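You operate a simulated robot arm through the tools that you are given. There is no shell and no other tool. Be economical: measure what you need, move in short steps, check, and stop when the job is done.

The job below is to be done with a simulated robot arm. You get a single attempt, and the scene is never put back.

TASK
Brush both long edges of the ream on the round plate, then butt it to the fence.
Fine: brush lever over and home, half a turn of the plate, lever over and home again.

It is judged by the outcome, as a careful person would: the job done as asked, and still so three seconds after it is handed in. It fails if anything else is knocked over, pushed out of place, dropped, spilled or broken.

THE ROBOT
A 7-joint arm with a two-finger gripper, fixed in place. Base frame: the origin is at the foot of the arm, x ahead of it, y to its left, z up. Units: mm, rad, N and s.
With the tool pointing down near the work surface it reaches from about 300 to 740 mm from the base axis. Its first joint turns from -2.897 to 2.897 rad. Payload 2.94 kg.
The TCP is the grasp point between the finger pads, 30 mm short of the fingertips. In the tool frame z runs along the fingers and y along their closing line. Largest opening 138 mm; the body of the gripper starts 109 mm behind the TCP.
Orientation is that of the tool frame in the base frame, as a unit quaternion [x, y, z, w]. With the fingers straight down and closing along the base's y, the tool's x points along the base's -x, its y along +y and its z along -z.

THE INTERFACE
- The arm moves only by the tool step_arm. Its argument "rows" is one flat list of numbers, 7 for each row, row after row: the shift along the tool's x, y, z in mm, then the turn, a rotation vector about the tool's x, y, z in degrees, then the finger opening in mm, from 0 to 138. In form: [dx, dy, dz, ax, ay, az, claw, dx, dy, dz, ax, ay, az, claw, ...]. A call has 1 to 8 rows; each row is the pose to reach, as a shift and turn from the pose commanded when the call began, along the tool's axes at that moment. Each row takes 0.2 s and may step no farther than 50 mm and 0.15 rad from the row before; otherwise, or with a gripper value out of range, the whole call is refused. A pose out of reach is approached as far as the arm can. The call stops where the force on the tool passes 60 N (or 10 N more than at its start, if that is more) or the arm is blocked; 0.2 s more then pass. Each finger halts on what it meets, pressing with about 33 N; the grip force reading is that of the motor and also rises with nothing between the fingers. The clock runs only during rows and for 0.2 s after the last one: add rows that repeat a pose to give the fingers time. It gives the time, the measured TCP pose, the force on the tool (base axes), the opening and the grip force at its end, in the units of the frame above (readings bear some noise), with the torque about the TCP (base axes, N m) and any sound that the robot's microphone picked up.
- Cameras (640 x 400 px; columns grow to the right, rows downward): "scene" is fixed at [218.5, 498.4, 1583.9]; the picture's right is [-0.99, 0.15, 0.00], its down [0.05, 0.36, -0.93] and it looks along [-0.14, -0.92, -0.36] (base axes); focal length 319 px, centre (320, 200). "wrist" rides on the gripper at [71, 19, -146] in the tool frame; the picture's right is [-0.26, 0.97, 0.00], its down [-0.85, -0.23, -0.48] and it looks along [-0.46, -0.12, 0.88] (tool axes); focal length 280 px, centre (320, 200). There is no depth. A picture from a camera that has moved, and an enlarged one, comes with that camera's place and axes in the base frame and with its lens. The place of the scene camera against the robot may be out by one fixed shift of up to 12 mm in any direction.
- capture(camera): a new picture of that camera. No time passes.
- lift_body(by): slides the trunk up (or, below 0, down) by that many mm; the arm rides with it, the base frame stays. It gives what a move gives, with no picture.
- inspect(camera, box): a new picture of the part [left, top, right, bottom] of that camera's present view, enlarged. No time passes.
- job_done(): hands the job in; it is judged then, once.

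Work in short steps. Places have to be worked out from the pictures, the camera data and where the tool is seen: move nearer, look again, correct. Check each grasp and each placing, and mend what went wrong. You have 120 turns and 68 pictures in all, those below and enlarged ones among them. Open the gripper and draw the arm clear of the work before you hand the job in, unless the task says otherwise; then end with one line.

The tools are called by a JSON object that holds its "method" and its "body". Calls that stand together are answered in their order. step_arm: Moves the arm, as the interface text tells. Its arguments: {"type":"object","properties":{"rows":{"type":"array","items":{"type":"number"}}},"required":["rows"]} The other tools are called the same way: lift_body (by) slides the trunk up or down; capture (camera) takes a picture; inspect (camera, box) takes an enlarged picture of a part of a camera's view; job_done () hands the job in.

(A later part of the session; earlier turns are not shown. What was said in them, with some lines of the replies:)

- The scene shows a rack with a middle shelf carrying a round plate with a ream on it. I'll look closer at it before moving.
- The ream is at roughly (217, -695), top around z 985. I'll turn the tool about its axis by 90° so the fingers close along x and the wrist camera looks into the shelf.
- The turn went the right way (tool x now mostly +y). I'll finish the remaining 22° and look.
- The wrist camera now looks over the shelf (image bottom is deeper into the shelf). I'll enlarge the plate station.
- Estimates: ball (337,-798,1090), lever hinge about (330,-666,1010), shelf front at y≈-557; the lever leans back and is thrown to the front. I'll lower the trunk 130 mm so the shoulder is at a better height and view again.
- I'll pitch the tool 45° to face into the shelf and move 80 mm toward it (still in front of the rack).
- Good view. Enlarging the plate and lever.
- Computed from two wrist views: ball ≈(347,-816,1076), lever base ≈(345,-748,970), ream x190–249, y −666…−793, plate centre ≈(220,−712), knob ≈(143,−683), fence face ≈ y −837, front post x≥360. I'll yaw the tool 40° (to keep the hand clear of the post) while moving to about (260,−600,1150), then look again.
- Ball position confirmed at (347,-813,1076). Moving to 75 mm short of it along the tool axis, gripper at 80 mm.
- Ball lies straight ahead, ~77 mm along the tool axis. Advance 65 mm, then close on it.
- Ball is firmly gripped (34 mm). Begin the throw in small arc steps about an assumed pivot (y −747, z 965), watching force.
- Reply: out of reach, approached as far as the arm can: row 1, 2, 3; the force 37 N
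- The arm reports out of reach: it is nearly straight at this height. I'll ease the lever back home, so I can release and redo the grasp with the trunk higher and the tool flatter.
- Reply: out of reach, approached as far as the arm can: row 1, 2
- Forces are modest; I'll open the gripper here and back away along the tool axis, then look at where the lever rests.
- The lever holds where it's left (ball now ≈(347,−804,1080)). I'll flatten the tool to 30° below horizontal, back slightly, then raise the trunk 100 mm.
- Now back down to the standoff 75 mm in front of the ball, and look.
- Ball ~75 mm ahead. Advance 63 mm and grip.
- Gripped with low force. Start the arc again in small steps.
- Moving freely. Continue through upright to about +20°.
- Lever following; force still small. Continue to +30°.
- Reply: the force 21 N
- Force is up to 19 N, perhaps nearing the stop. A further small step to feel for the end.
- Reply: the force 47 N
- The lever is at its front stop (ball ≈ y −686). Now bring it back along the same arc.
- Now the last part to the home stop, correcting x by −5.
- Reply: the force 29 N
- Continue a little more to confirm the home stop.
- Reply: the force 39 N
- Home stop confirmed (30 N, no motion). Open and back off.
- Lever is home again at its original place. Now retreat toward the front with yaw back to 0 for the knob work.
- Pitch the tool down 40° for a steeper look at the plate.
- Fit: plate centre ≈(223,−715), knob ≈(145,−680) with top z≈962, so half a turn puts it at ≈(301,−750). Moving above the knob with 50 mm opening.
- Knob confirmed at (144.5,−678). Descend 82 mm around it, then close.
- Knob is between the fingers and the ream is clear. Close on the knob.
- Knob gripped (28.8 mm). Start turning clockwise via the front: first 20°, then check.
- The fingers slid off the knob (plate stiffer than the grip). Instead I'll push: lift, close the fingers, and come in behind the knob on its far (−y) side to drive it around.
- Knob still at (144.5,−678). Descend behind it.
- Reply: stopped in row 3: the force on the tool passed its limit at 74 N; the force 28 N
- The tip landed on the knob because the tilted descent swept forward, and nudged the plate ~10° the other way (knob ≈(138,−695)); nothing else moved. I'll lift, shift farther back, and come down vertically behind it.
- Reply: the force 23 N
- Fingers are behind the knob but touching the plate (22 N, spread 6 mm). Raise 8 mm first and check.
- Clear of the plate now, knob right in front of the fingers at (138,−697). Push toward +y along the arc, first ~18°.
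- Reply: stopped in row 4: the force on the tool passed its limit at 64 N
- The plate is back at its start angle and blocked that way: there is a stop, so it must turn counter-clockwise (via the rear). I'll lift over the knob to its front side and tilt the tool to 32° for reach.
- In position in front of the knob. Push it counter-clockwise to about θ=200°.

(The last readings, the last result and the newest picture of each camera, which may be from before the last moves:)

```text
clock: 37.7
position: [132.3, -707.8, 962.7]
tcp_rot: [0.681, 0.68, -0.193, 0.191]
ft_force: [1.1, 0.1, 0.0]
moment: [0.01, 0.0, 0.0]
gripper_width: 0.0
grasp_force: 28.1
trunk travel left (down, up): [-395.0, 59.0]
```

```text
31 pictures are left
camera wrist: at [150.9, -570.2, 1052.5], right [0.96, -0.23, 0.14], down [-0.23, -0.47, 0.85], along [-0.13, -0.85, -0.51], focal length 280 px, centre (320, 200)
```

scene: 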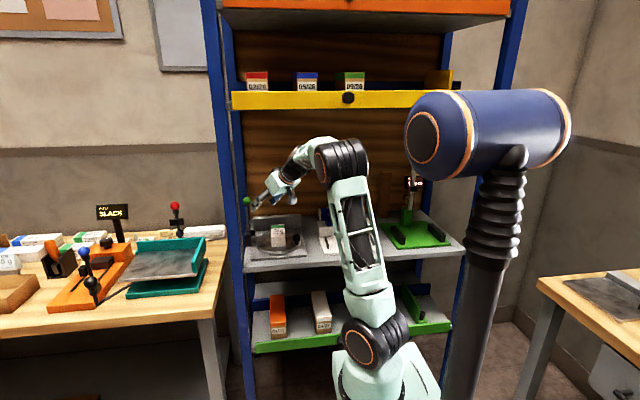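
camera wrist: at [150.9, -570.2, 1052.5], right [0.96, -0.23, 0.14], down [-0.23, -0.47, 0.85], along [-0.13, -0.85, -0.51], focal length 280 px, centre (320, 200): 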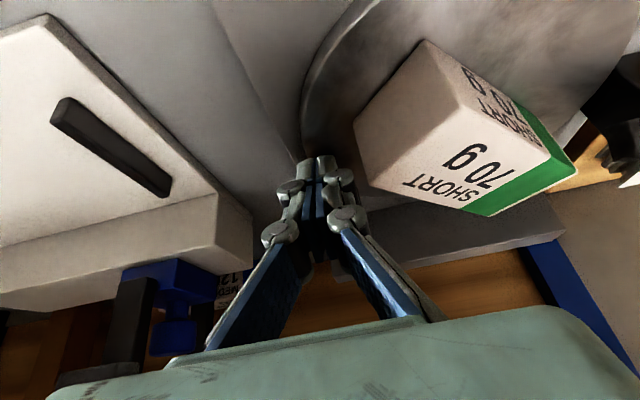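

Plate turns freely this way. Continue to θ=250°.

{"method": "step_arm", "body": {"rows": [-14.7, 2.4, 9, 0, 0, 0, 0, -27.5, 7.4, 16.8, 0, 0, 0, 0, -39.3, 14.9, 24.1, 0, 0, 0, 0, -49.9, 24.7, 30.5, 0, 0, 0, 0, -58.9, 36.5, 36.1, 0, 0, 0, 0]}}

{"method": "capture", "body": {"camera": "wrist"}}

{"method": "inspect", "body": {"camera": "scene", "box": [235, 180, 325, 255]}}

```text
clock: 38.9
position: [168.7, -776.9, 961.7]
tcp_rot: [0.682, 0.679, -0.193, 0.191]
ft_force: [0.0, 0.6, 0.0]
moment: [0.02, 0.05, -0.03]
gripper_width: 0.0
grasp_force: 29.0
trunk travel left (down, up): [-395.0, 59.0]
```

```text
30 pictures are left
camera wrist: at [187.8, -639.2, 1051.3], right [0.96, -0.23, 0.14], down [-0.23, -0.47, 0.85], along [-0.13, -0.85, -0.51], focal length 280 px, centre (320, 200)
```

wrist: 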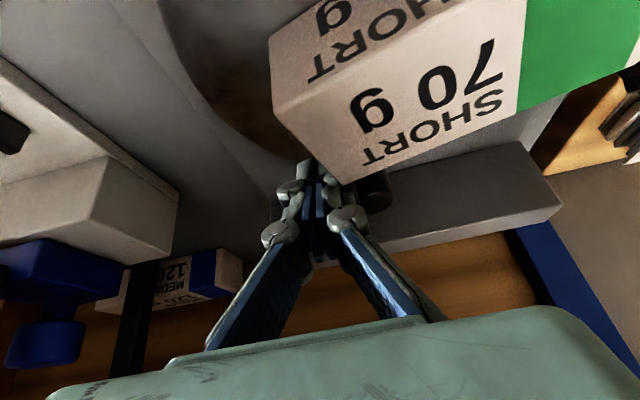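

```text
5.33 times, centred on (280, 218) of scene
camera zoom: at [218.5, 498.4, 1583.9], right [-0.99, 0.15, 0.0], down [0.05, 0.36, -0.93], along [-0.14, -0.92, -0.36], focal length 1702 px, centre (533, 107)
```

zoom: 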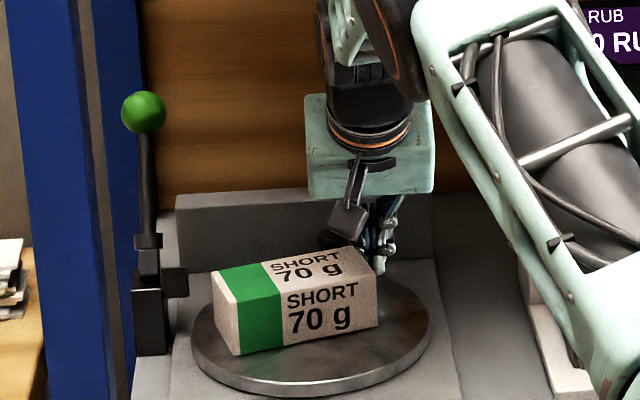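

Going well. Continue to θ=300°.

{"method": "step_arm", "body": {"rows": [-7.1, 13.6, 4.3, 0, 0, 0, 0, -12, 28.3, 7.4, 0, 0, 0, 0, -15.3, 43.8, 9.3, 0, 0, 0, 0, -17.7, 59.7, 10.9, 0, 0, 0, 0, -17.4, 75.3, 10.6, 0, 0, 0, 0]}}

{"method": "capture", "body": {"camera": "wrist"}}

{"method": "inspect", "body": {"camera": "scene", "box": [235, 180, 325, 255]}}

```text
clock: 40.1
position: [242.8, -796.6, 964.5]
tcp_rot: [0.681, 0.68, -0.193, 0.191]
ft_force: [-0.1, 0.3, 0.1]
moment: [-0.01, -0.03, 0.05]
gripper_width: 0.1
grasp_force: 28.4
trunk travel left (down, up): [-395.0, 59.0]
```

```text
28 pictures are left
camera wrist: at [262.3, -658.9, 1052.4], right [0.96, -0.23, 0.14], down [-0.23, -0.47, 0.85], along [-0.13, -0.85, -0.51], focal length 280 px, centre (320, 200)
```

wrist: 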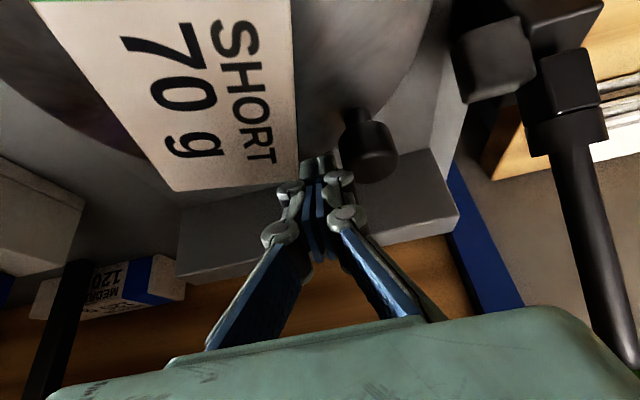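

```text
5.33 times, centred on (280, 218) of scene
camera zoom: at [218.5, 498.4, 1583.9], right [-0.99, 0.15, 0.0], down [0.05, 0.36, -0.93], along [-0.14, -0.92, -0.36], focal length 1702 px, centre (533, 107)
```

zoom: 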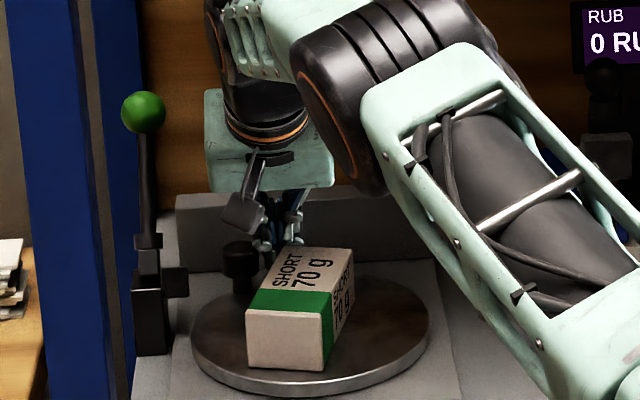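

Knob at ≈309° now; ~26° to go, near the brush pad. Proceed in smaller steps to ~328°.

{"method": "step_arm", "body": {"rows": [2.2, 16, -1.4, 0, 0, 0, 0, 7.3, 30, -4.5, 0, 0, 0, 0, 10.7, 36.6, -6.6, 0, 0, 0, 0]}}

{"method": "capture", "body": {"camera": "wrist"}}

```text
clock: 40.9
position: [276.0, -787.0, 962.9]
tcp_rot: [0.682, 0.678, -0.195, 0.19]
ft_force: [-9.2, -9.0, -0.2]
moment: [0.03, 0.0, -0.02]
gripper_width: 0.0
grasp_force: 28.0
trunk travel left (down, up): [-395.0, 59.0]
```

```text
26 pictures are left
camera wrist: at [295.5, -649.4, 1053.0], right [0.96, -0.23, 0.13], down [-0.23, -0.47, 0.85], along [-0.13, -0.85, -0.51], focal length 280 px, centre (320, 200)
```

wrist: 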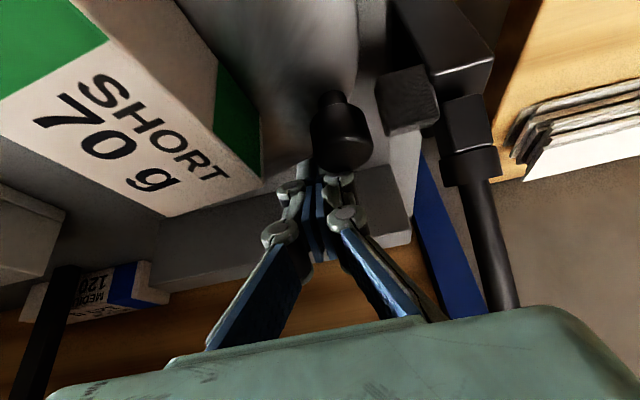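

Knob at ≈333°, light resistance felt. Nudge a few mm more along the tangent to feel the stop.

{"method": "step_arm", "body": {"rows": [2.5, 2, -1.5, 0, 0, 0, 0, 4.5, 3, -2.7, 0, 0, 0, 0]}}

```text
clock: 41.5
position: [277.7, -786.0, 964.9]
tcp_rot: [0.683, 0.677, -0.195, 0.192]
ft_force: [-17.8, -39.9, -0.2]
moment: [0.03, -0.04, -0.27]
gripper_width: 0.0
grasp_force: 27.7
trunk travel left (down, up): [-395.0, 59.0]
```

Solid stop (44 N, no motion). Back off, lift clear and look at the result.

{"method": "step_arm", "body": {"rows": [-6.8, -5, 4.2, 0, 0, 0, 0, -30.3, -5, -34.2, 0, 0, 0, 0, -34.9, -10, -66.6, 0, 0, 0, 0, -18, -30, -106, 0, 0, 0, 0, 6, -53, -138, 0, 0, 0, 0, 6, -53, -138, 0, 0, 0, 0]}}

{"method": "capture", "body": {"camera": "wrist"}}

{"method": "inspect", "body": {"camera": "scene", "box": [235, 180, 325, 255]}}

```text
clock: 42.9
position: [231.2, -702.6, 1078.5]
tcp_rot: [0.681, 0.68, -0.192, 0.192]
ft_force: [0.0, 0.4, -0.5]
moment: [0.02, 0.02, 0.0]
gripper_width: 0.2
grasp_force: 28.7
trunk travel left (down, up): [-395.0, 59.0]
```

```text
25 pictures are left
camera wrist: at [250.0, -564.5, 1167.8], right [0.96, -0.23, 0.14], down [-0.23, -0.47, 0.85], along [-0.13, -0.85, -0.51], focal length 280 px, centre (320, 200)
```

wrist: 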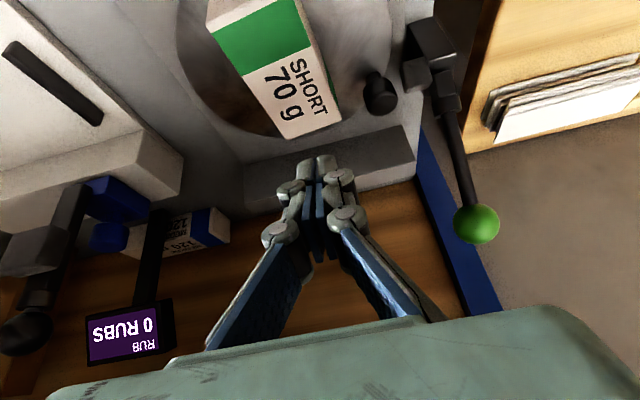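

```text
5.33 times, centred on (280, 218) of scene
camera zoom: at [218.5, 498.4, 1583.9], right [-0.99, 0.15, 0.0], down [0.05, 0.36, -0.93], along [-0.14, -0.92, -0.36], focal length 1702 px, centre (533, 107)
```

zoom: 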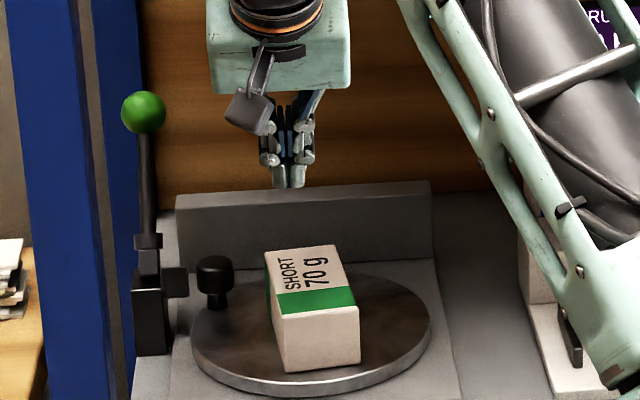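

Half a turn done (knob mirrored through centre ≈(218,−717)). Now reorient for the lever again: pitch up to 30° below horizontal.

{"method": "step_arm", "body": {"rows": [-3, 2, -10, 0, -7.2, 0, 30, -6, 4.5, -21, 0, -14.4, 0, 60, -9, 7, -32, 0, -21.6, 0, 80, -11.7, 9, -42, 0, -28.5, 0, 80, -11.7, 9, -42, 0, -28.5, 0, 80]}}

```text
clock: 44.1
position: [241.7, -689.5, 1121.2]
tcp_rot: [0.613, 0.61, -0.356, 0.353]
ft_force: [0.3, 0.7, -0.9]
moment: [-0.02, 0.03, -0.02]
gripper_width: 79.9
grasp_force: 0.1
trunk travel left (down, up): [-395.0, 59.0]
```

Yaw +40° and move to near the lever standoff.

{"method": "step_arm", "body": {"rows": [-4.5, 9.6, 9, -6.92, 0, -4, 80, -9, 19.2, 18, -13.85, 0, -8, 80, -13.4, 28.8, 26.9, -20.77, 0, -12, 80, -17.9, 38.4, 35.8, -27.7, 0, -16, 80, -22.4, 48, 44.8, -34.6, 0, -20, 80, -22.4, 48, 44.8, -34.6, 0, -20, 80]}}

{"method": "capture", "body": {"camera": "wrist"}}

```text
clock: 45.5
position: [284.7, -740.6, 1116.1]
tcp_rot: [0.367, 0.785, -0.212, 0.452]
ft_force: [-1.3, -0.6, -0.6]
moment: [0.02, -0.1, 0.12]
gripper_width: 80.0
grasp_force: 0.0
trunk travel left (down, up): [-395.0, 59.0]
```

```text
23 pictures are left
camera wrist: at [195.0, -602.3, 1130.0], right [0.83, 0.52, 0.22], down [-0.17, -0.16, 0.97], along [0.54, -0.84, -0.04], focal length 280 px, centre (320, 200)
```

wrist: 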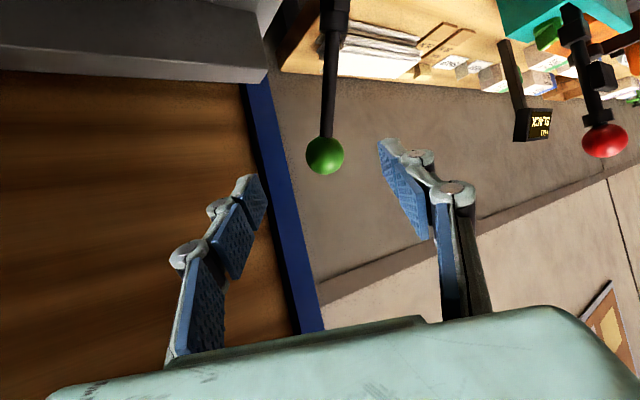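

Ball at (347,−813,1081). Let the arm settle for a moment to get an accurate reading.

{"method": "step_arm", "body": {"rows": [-10, 0, 20, 0, 0, 0, 80, -16, 0, 28, 0, 0, 0, 80, -16, 0, 28, 0, 0, 0, 80]}}

```text
clock: 46.3
position: [308.0, -765.4, 1116.0]
tcp_rot: [0.368, 0.784, -0.214, 0.452]
ft_force: [0.0, -0.6, -0.4]
moment: [0.02, 0.0, 0.03]
gripper_width: 80.2
grasp_force: 0.1
trunk travel left (down, up): [-395.0, 59.0]
```

Ball is 71 mm straight ahead; advance 59 mm and grip.

{"method": "step_arm", "body": {"rows": [0, -0.5, 30, 0, 0, 0, 80, 0, -0.7, 59, 0, 0, 0, 80, 0, -0.7, 59, 0, 0, 0, 50, 0, -0.7, 59, 0, 0, 0, 30, 0, -0.7, 59, 0, 0, 0, 25, 0, -0.7, 59, 0, 0, 0, 25]}}

{"method": "capture", "body": {"camera": "wrist"}}

```text
clock: 47.7
position: [338.9, -804.1, 1087.8]
tcp_rot: [0.369, 0.784, -0.214, 0.452]
ft_force: [-1.7, -2.4, 0.3]
moment: [-0.26, -0.08, -0.02]
gripper_width: 34.1
grasp_force: 45.4
trunk travel left (down, up): [-395.0, 59.0]
```

```text
22 pictures are left
camera wrist: at [249.9, -666.9, 1100.9], right [0.83, 0.52, 0.23], down [-0.17, -0.16, 0.97], along [0.54, -0.84, -0.04], focal length 280 px, centre (320, 200)
```

wrist: 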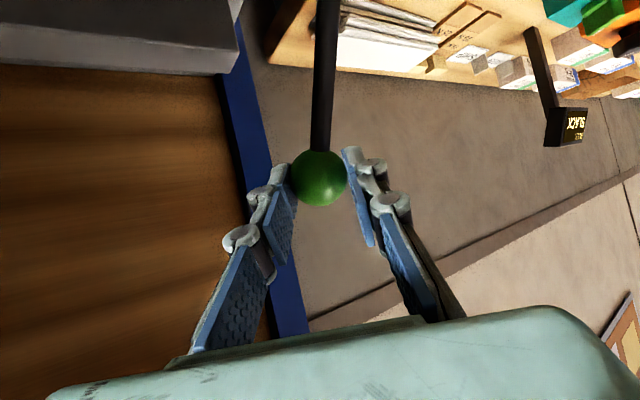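

Gripped. Throw the lever over along the known arc.

{"method": "step_arm", "body": {"rows": [-0.4, 13.2, -18.4, 0, 0, 0, 25, 3, 27.3, -35.8, 0, 0, 0, 25, 9.8, 41.8, -51.8, 0, 0, 0, 25, 20.3, 56.3, -65.8, 0, 0, 0, 25, 33.7, 70.4, -77.4, 0, 0, 0, 25, 41.5, 77, -82, 0, 0, 0, 25, 49.8, 83.6, -86.2, 0, 0, 0, 25]}}

```text
clock: 49.3
position: [339.0, -680.6, 1087.0]
tcp_rot: [0.368, 0.783, -0.215, 0.453]
ft_force: [-2.8, -29.5, 2.2]
moment: [-0.58, 0.39, -0.07]
gripper_width: 34.1
grasp_force: 44.8
trunk travel left (down, up): [-395.0, 59.0]
```

Nearly at the stop (−29 N). Press a touch further to confirm, and look.

{"method": "step_arm", "body": {"rows": [3, 2, -1.2, 0, 0, 0, 25, 5, 3.5, -2, 0, 0, 0, 25]}}

{"method": "inspect", "body": {"camera": "scene", "box": [235, 180, 325, 255]}}

```text
clock: 49.9
position: [338.3, -679.3, 1086.6]
tcp_rot: [0.369, 0.781, -0.216, 0.456]
ft_force: [-3.4, -44.7, 8.0]
moment: [-0.2, 0.37, -0.11]
gripper_width: 34.4
grasp_force: 45.1
trunk travel left (down, up): [-395.0, 59.0]
```

```text
5.33 times, centred on (280, 218) of scene
camera zoom: at [218.5, 498.4, 1583.9], right [-0.99, 0.15, 0.0], down [0.05, 0.36, -0.93], along [-0.14, -0.92, -0.36], focal length 1702 px, centre (533, 107)
```

zoom: 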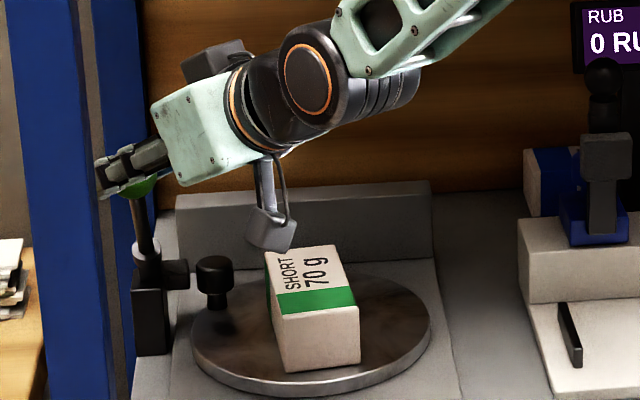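

Lever at the front stop again. Return it home along the arc.

{"method": "step_arm", "body": {"rows": [-21.1, -16.7, 10.8, 0, 0, 0, 25, -34.5, -30.8, 22.4, 0, 0, 0, 25, -45, -45.3, 36.4, 0, 0, 0, 25, -51.2, -61.3, 51.3, 0, 0, 0, 25, -53.9, -76.9, 67.6, 0, 0, 0, 25, -53.5, -90.1, 86, 0, 0, 0, 25, -53.5, -90.1, 86, 0, 0, 0, 25]}}

```text
clock: 51.5
position: [344.4, -802.7, 1089.9]
tcp_rot: [0.364, 0.784, -0.212, 0.455]
ft_force: [27.1, -0.5, 10.6]
moment: [0.45, -0.07, -0.1]
gripper_width: 33.8
grasp_force: 44.6
trunk travel left (down, up): [-395.0, 59.0]
```

Near home; push a few mm farther to reach the stop.

{"method": "step_arm", "body": {"rows": [1, -4, 5, 0, 0, 0, 25, 2, -7, 10.5, 0, 0, 0, 25, 2, -7, 10.5, 0, 0, 0, 25]}}

```text
clock: 52.3
position: [343.6, -810.0, 1083.4]
tcp_rot: [0.364, 0.785, -0.212, 0.454]
ft_force: [20.9, 12.9, 15.5]
moment: [0.84, 0.25, 0.09]
gripper_width: 33.9
grasp_force: 45.2
trunk travel left (down, up): [-395.0, 59.0]
```

A little more to match the earlier home reading.

{"method": "step_arm", "body": {"rows": [2, -3, 5, 0, 0, 0, 25, 2, -3, 5, 0, 0, 0, 25]}}

```text
clock: 52.9
position: [342.9, -811.8, 1083.1]
tcp_rot: [0.363, 0.784, -0.212, 0.456]
ft_force: [13.4, 34.0, 21.7]
moment: [0.86, 0.2, 0.21]
gripper_width: 33.6
grasp_force: 45.1
trunk travel left (down, up): [-395.0, 59.0]
```

Home stop reached (34 N). Release and back away.

{"method": "step_arm", "body": {"rows": [0, 0, 0, 0, 0, 0, 60, 0, 0, 0, 0, 0, 0, 80, 0, 0, -40, 0, 0, 0, 80, 0, 0, -80, 0, 0, 0, 80, 0, 0, -80, 0, 0, 0, 80]}}

{"method": "capture", "body": {"camera": "wrist"}}

```text
clock: 54.1
position: [291.7, -764.5, 1113.4]
tcp_rot: [0.367, 0.785, -0.212, 0.452]
ft_force: [0.1, 0.8, 0.4]
moment: [0.0, 0.04, -0.01]
gripper_width: 80.2
grasp_force: 0.0
trunk travel left (down, up): [-395.0, 59.0]
```

```text
20 pictures are left
camera wrist: at [201.4, -627.8, 1128.0], right [0.83, 0.52, 0.23], down [-0.17, -0.16, 0.97], along [0.54, -0.84, -0.04], focal length 280 px, centre (320, 200)
```

wrist: 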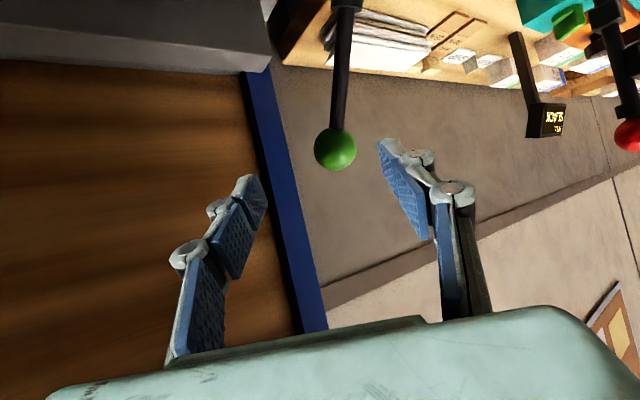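

Lever home. Retreat to the front with yaw 0 to prepare to push the ream.

{"method": "step_arm", "body": {"rows": [17.4, 8.1, -28.7, 6.92, 0, 4, 80, 34.7, 16.2, -57.4, 13.85, 0, 8, 60, 52.1, 24.4, -86, 20.77, 0, 12, 40, 69.4, 32.5, -114.7, 27.7, 0, 16, 20, 86.8, 40.6, -143.4, 34.6, 0, 20, 20, 86.8, 40.6, -143.4, 34.6, 0, 20, 20]}}

{"method": "step_arm", "body": {"rows": [0, 0, 0, 0, 8, 0, 20, 0, 0, 0, 0, 16, 0, 20, 0, 0, 0, 0, 24, 0, 20, 0, 0, 0, 0, 32, 0, 20, 0, 0, 0, 0, 32, 0, 20]}}

{"method": "capture", "body": {"camera": "wrist"}}

```text
clock: 55.5
position: [214.3, -612.1, 1110.4]
tcp_rot: [0.613, 0.611, -0.355, 0.353]
ft_force: [0.4, 0.8, -0.7]
moment: [-0.03, 0.02, -0.02]
gripper_width: 20.1
grasp_force: 0.1
trunk travel left (down, up): [-395.0, 59.0]
```

```text
clock: 56.7
position: [216.0, -612.3, 1111.1]
tcp_rot: [0.687, 0.685, -0.172, 0.17]
ft_force: [-0.3, -0.3, -0.1]
moment: [0.03, 0.0, 0.0]
gripper_width: 19.7
grasp_force: 0.1
trunk travel left (down, up): [-395.0, 59.0]
```

```text
19 pictures are left
camera wrist: at [233.8, -479.5, 1209.0], right [0.96, -0.23, 0.12], down [-0.23, -0.53, 0.82], along [-0.13, -0.82, -0.56], focal length 280 px, centre (320, 200)
```

wrist: 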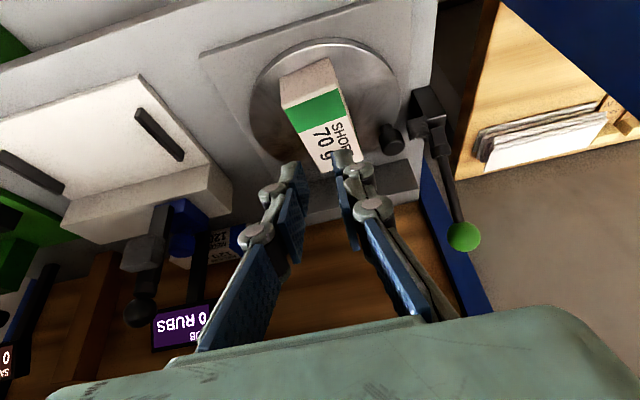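

{"method": "inspect", "body": {"camera": "wrist", "box": [220, 20, 440, 200]}}

```text
2.22 times, centred on (330, 110) of wrist
camera zoom: at [233.8, -479.5, 1209.0], right [0.96, -0.23, 0.12], down [-0.23, -0.53, 0.82], along [-0.13, -0.82, -0.56], focal length 623 px, centre (298, 400)
```

zoom: 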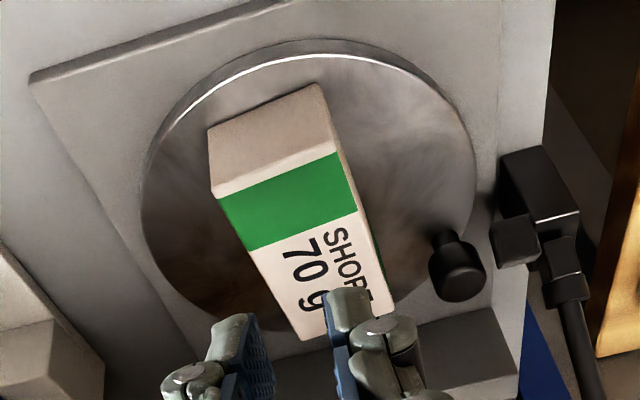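

Ream front end is at y≈−658, centre x≈212, about 5° askew. I'll lower two spread fingers just in front of its end (leading edge y≈−633) to push it square to the fence.

{"method": "step_arm", "body": {"rows": [17.8, 0, 31.3, 0, 0, 0, 34, 35.6, -0.5, 62.7, 0, 0, 0, 34, 53.4, -1, 94, 0, 0, 0, 34, 71.2, -2, 125.3, 0, 0, 0, 34, 71.2, -2, 125.3, 0, 0, 0, 34]}}

{"method": "capture", "body": {"camera": "wrist"}}

```text
clock: 57.9
position: [214.3, -608.8, 967.5]
tcp_rot: [0.687, 0.685, -0.172, 0.17]
ft_force: [0.3, 0.6, -0.1]
moment: [-0.02, 0.0, 0.0]
gripper_width: 33.8
grasp_force: 0.1
trunk travel left (down, up): [-395.0, 59.0]
```

```text
17 pictures are left
camera wrist: at [232.2, -476.6, 1064.9], right [0.96, -0.23, 0.12], down [-0.23, -0.53, 0.82], along [-0.13, -0.82, -0.56], focal length 280 px, centre (320, 200)
```

wrist: 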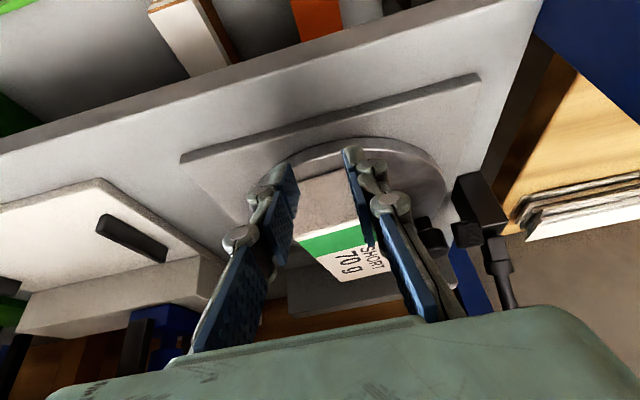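

Fingers are lined up with the front end. Push slowly 40 mm toward the fence.

{"method": "step_arm", "body": {"rows": [-11.5, 0, 6.1, 0, 0, 0, 34, -20.3, 0, 10.8, 0, 0, 0, 34, -26.5, 0, 14.1, 0, 0, 0, 34, -32.7, 0, 17.4, 0, 0, 0, 34, -38.8, 0, 20.7, 0, 0, 0, 34]}}

{"method": "capture", "body": {"camera": "wrist"}}

{"method": "inspect", "body": {"camera": "scene", "box": [235, 180, 325, 255]}}

```text
clock: 59.1
position: [211.7, -650.3, 968.3]
tcp_rot: [0.687, 0.685, -0.172, 0.17]
ft_force: [-0.1, 0.2, -0.3]
moment: [0.04, -0.01, -0.02]
gripper_width: 33.9
grasp_force: 0.2
trunk travel left (down, up): [-395.0, 59.0]
```

```text
16 pictures are left
camera wrist: at [231.8, -520.0, 1066.0], right [0.96, -0.23, 0.12], down [-0.23, -0.53, 0.82], along [-0.13, -0.82, -0.56], focal length 280 px, centre (320, 200)
```

wrist: 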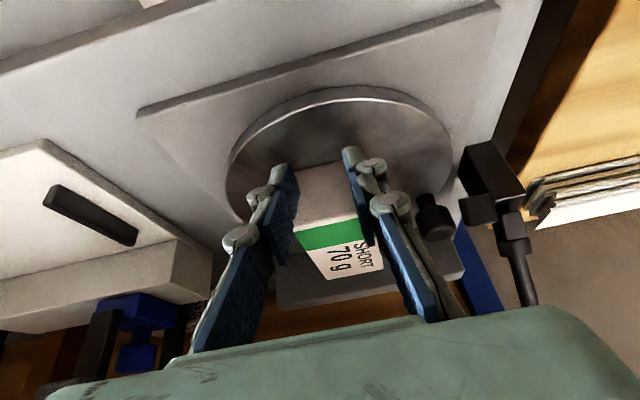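

```text
5.33 times, centred on (280, 218) of scene
camera zoom: at [218.5, 498.4, 1583.9], right [-0.99, 0.15, 0.0], down [0.05, 0.36, -0.93], along [-0.14, -0.92, -0.36], focal length 1702 px, centre (533, 107)
```

zoom: 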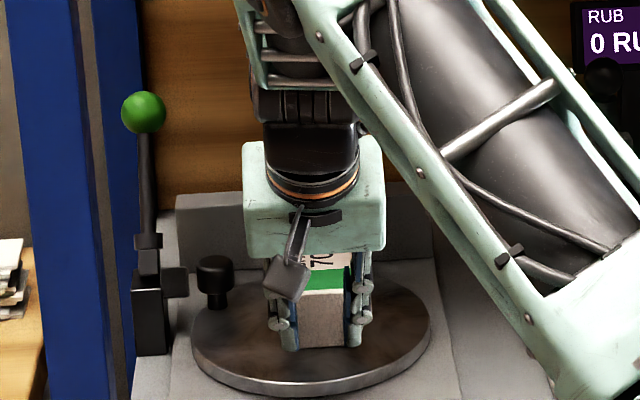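

The ream slides back squarely, no load. Continue another 30 mm.

{"method": "step_arm", "body": {"rows": [-7, 0, 3.7, 0, 0, 0, 34, -14, 0, 7.5, 0, 0, 0, 34, -20, 0, 10.7, 0, 0, 0, 34, -26.5, 0, 14.1, 0, 0, 0, 34]}}

{"method": "capture", "body": {"camera": "wrist"}}

```text
clock: 60.1
position: [213.1, -682.4, 968.1]
tcp_rot: [0.687, 0.686, -0.171, 0.171]
ft_force: [-0.1, 0.1, 0.7]
moment: [0.01, 0.01, -0.03]
gripper_width: 34.0
grasp_force: 0.0
trunk travel left (down, up): [-395.0, 59.0]
```

```text
14 pictures are left
camera wrist: at [232.5, -549.8, 1065.8], right [0.96, -0.23, 0.12], down [-0.23, -0.52, 0.82], along [-0.13, -0.82, -0.56], focal length 280 px, centre (320, 200)
```

wrist: 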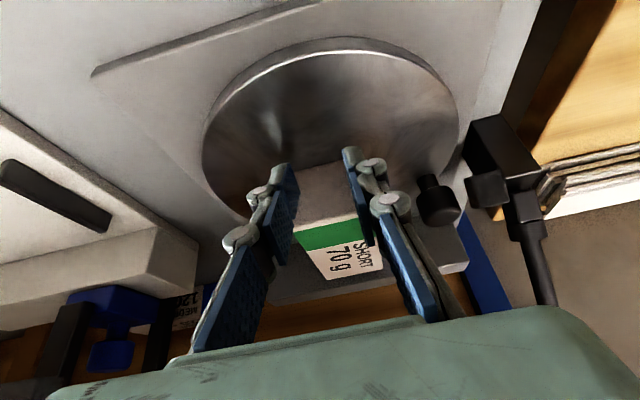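

Still sliding freely; continue in small steps until the fence resists.

{"method": "step_arm", "body": {"rows": [-4, 0, 2.1, 0, 0, 0, 34, -8, 0, 4.3, 0, 0, 0, 34, -11.5, 0, 6.1, 0, 0, 0, 34]}}

```text
clock: 60.9
position: [214.3, -694.6, 969.3]
tcp_rot: [0.686, 0.686, -0.171, 0.172]
ft_force: [0.0, 0.4, 0.9]
moment: [-0.02, -0.03, 0.02]
gripper_width: 34.1
grasp_force: 0.0
trunk travel left (down, up): [-395.0, 59.0]
```

{"method": "inspect", "body": {"camera": "wrist", "box": [220, 130, 480, 320]}}

```text
2.11 times, centred on (350, 225) of wrist
camera zoom: at [232.4, -562.7, 1066.1], right [0.96, -0.23, 0.12], down [-0.23, -0.52, 0.82], along [-0.13, -0.82, -0.56], focal length 590 px, centre (257, 147)
```

zoom: 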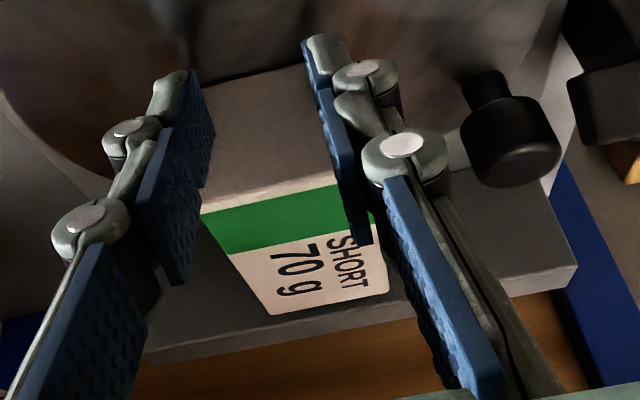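

Re-deriving from the finger contact: ream top is z≈979, front now at y≈−719, rear ≈ −827; fence about 10–20 mm farther. Continue in small steps.

{"method": "step_arm", "body": {"rows": [-3, 0, 1.6, 0, 0, 0, 34, -6, 0, 3.2, 0, 0, 0, 34, -9, 0, 4.8, 0, 0, 0, 34]}}

```text
clock: 61.7
position: [213.9, -706.0, 967.6]
tcp_rot: [0.687, 0.686, -0.172, 0.17]
ft_force: [-0.1, 0.4, 0.2]
moment: [0.02, -0.02, 0.04]
gripper_width: 34.2
grasp_force: 0.1
trunk travel left (down, up): [-395.0, 59.0]
```

{"method": "step_arm", "body": {"rows": [-3, 0, 1.6, 0, 0, 0, 34, -6, 0, 3.2, 0, 0, 0, 34]}}

{"method": "inspect", "body": {"camera": "scene", "box": [245, 190, 315, 250]}}

{"method": "inspect", "body": {"camera": "wrist", "box": [220, 130, 480, 320]}}

```text
clock: 62.3
position: [213.0, -708.1, 968.6]
tcp_rot: [0.687, 0.686, -0.17, 0.17]
ft_force: [-0.5, 18.4, 3.4]
moment: [0.32, 0.01, 0.08]
gripper_width: 33.7
grasp_force: 0.1
trunk travel left (down, up): [-395.0, 59.0]
```

```text
6.67 times, centred on (280, 220) of scene
camera zoom: at [218.5, 498.4, 1583.9], right [-0.99, 0.15, 0.0], down [0.05, 0.36, -0.93], along [-0.14, -0.92, -0.36], focal length 2127 px, centre (587, 67)
```

zoom: 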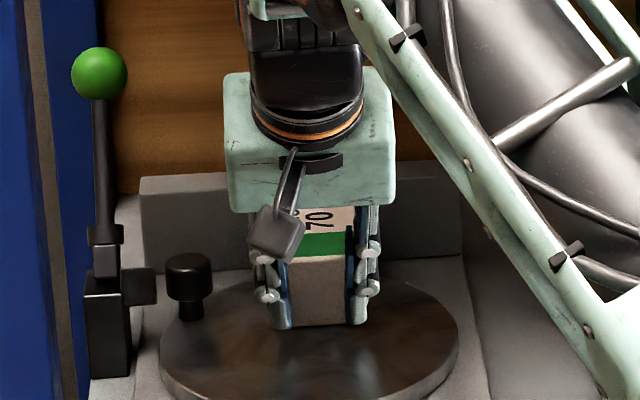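

```text
2.11 times, centred on (350, 225) of wrist
camera zoom: at [232.0, -576.1, 1066.6], right [0.96, -0.23, 0.12], down [-0.23, -0.53, 0.82], along [-0.13, -0.82, -0.56], focal length 590 px, centre (257, 147)
```

zoom: 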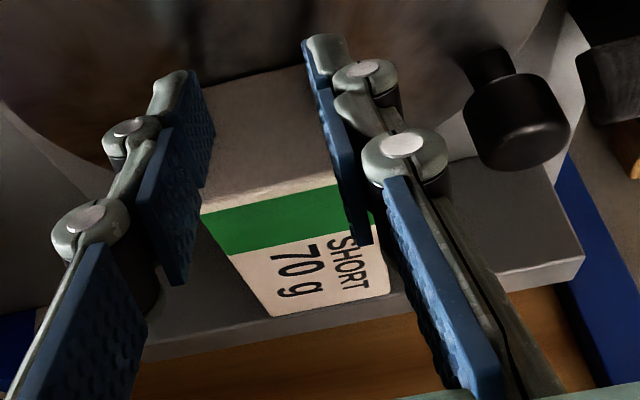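

Resistance of 18 N: the ream has met the fence. Press lightly 2 mm more to seat it square, then back off straight.

{"method": "step_arm", "body": {"rows": [-1, 0, 0.5, 0, 0, 0, 34, -1.8, 0, 1, 0, 0, 0, 34, -1.8, 0, 1, 0, 0, 0, 34]}}

{"method": "step_arm", "body": {"rows": [5, 0, -2.7, 0, 0, 0, 34, 15, 0, -8, 0, 0, 0, 34, 35, 0, -18.6, 0, 0, 0, 34, 50, 0, -50, 0, 0, 0, 34, 50, 0, -95, 0, 0, 0, 34, 50, 0, -130, 0, 0, 0, 34, 50, 0, -130, 0, 0, 0, 34]}}

{"method": "capture", "body": {"camera": "wrist"}}

{"method": "inspect", "body": {"camera": "scene", "box": [235, 180, 325, 255]}}

```text
clock: 63.1
position: [212.8, -707.7, 968.6]
tcp_rot: [0.688, 0.686, -0.17, 0.168]
ft_force: [0.0, 32.9, 1.0]
moment: [0.67, -0.03, 0.07]
gripper_width: 34.1
grasp_force: 0.1
trunk travel left (down, up): [-395.0, 59.0]
```

```text
clock: 64.7
position: [215.3, -607.8, 1059.8]
tcp_rot: [0.687, 0.685, -0.172, 0.17]
ft_force: [-0.2, -0.7, -0.1]
moment: [0.02, -0.01, 0.02]
gripper_width: 33.9
grasp_force: 0.0
trunk travel left (down, up): [-395.0, 59.0]
```

```text
10 pictures are left
camera wrist: at [233.5, -476.5, 1157.1], right [0.96, -0.23, 0.12], down [-0.23, -0.53, 0.82], along [-0.13, -0.82, -0.56], focal length 280 px, centre (320, 200)
```

wrist: 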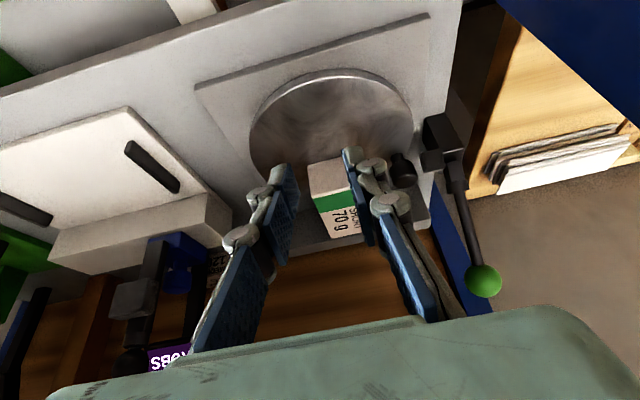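

```text
5.33 times, centred on (280, 218) of scene
camera zoom: at [218.5, 498.4, 1583.9], right [-0.99, 0.15, 0.0], down [0.05, 0.36, -0.93], along [-0.14, -0.92, -0.36], focal length 1702 px, centre (533, 107)
```

zoom: 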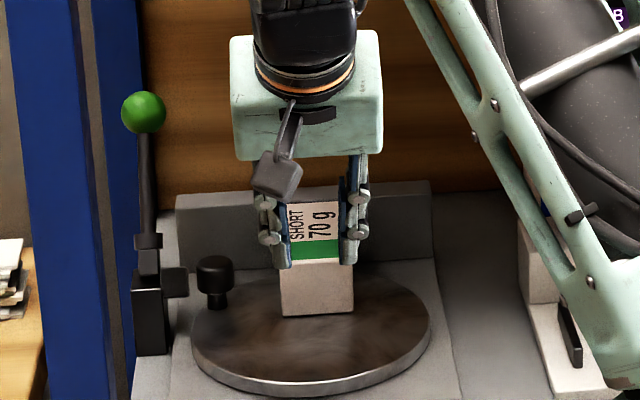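

Ream is square at the fence. Withdraw the arm out of the rack, opening the gripper, and take a final look.

{"method": "step_arm", "body": {"rows": [20, 0, -33, 0, 0, 0, 40, 40, 0, -66, 0, 0, 0, 60, 60, 0, -100, 0, 0, 0, 80, 90, 0, -130, 0, 0, 0, 100, 90, 0, -130, 0, 0, 0, 100]}}

{"method": "inspect", "body": {"camera": "scene", "box": [235, 180, 325, 255]}}

{"method": "capture", "body": {"camera": "wrist"}}

```text
clock: 65.9
position: [214.9, -467.6, 1133.3]
tcp_rot: [0.687, 0.686, -0.171, 0.17]
ft_force: [0.3, 0.0, 0.3]
moment: [-0.02, -0.04, 0.0]
gripper_width: 100.0
grasp_force: 0.1
trunk travel left (down, up): [-395.0, 59.0]
```

```text
5.33 times, centred on (280, 218) of scene
camera zoom: at [218.5, 498.4, 1583.9], right [-0.99, 0.15, 0.0], down [0.05, 0.36, -0.93], along [-0.14, -0.92, -0.36], focal length 1702 px, centre (533, 107)
```

zoom: 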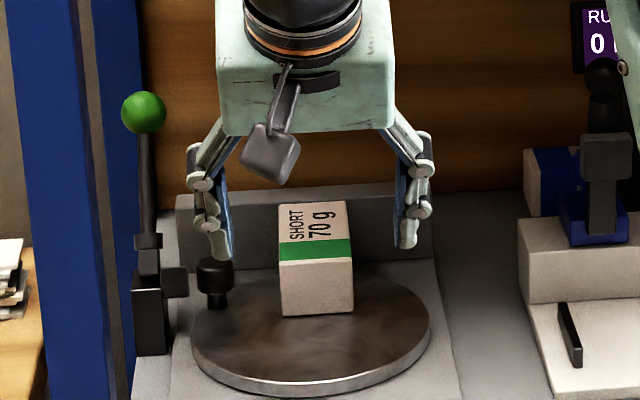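

```text
7 pictures are left
camera wrist: at [233.9, -335.5, 1230.7], right [0.96, -0.23, 0.12], down [-0.23, -0.53, 0.82], along [-0.13, -0.82, -0.56], focal length 280 px, centre (320, 200)
```

wrist: 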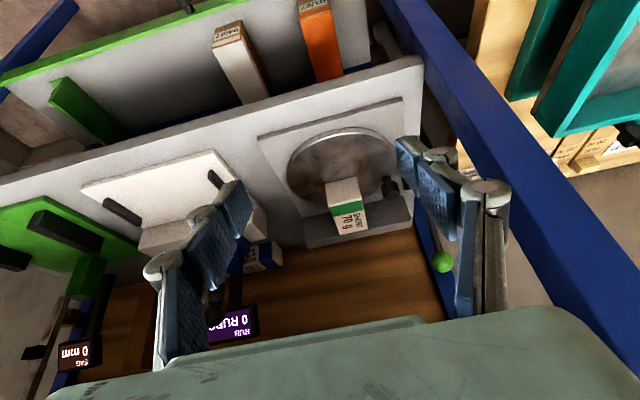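

Both brush strokes are done, the plate has made its half turn, the lever is home and the ream sits square against the fence with the arm clear. Handing in.

{"method": "job_done", "body": {}}

```text
The job is handed in.
```

I brushed both long edges of the ream, turned the plate half a turn between the two strokes, and butted the ream square against the fence; the brush lever is home and the arm is clear.
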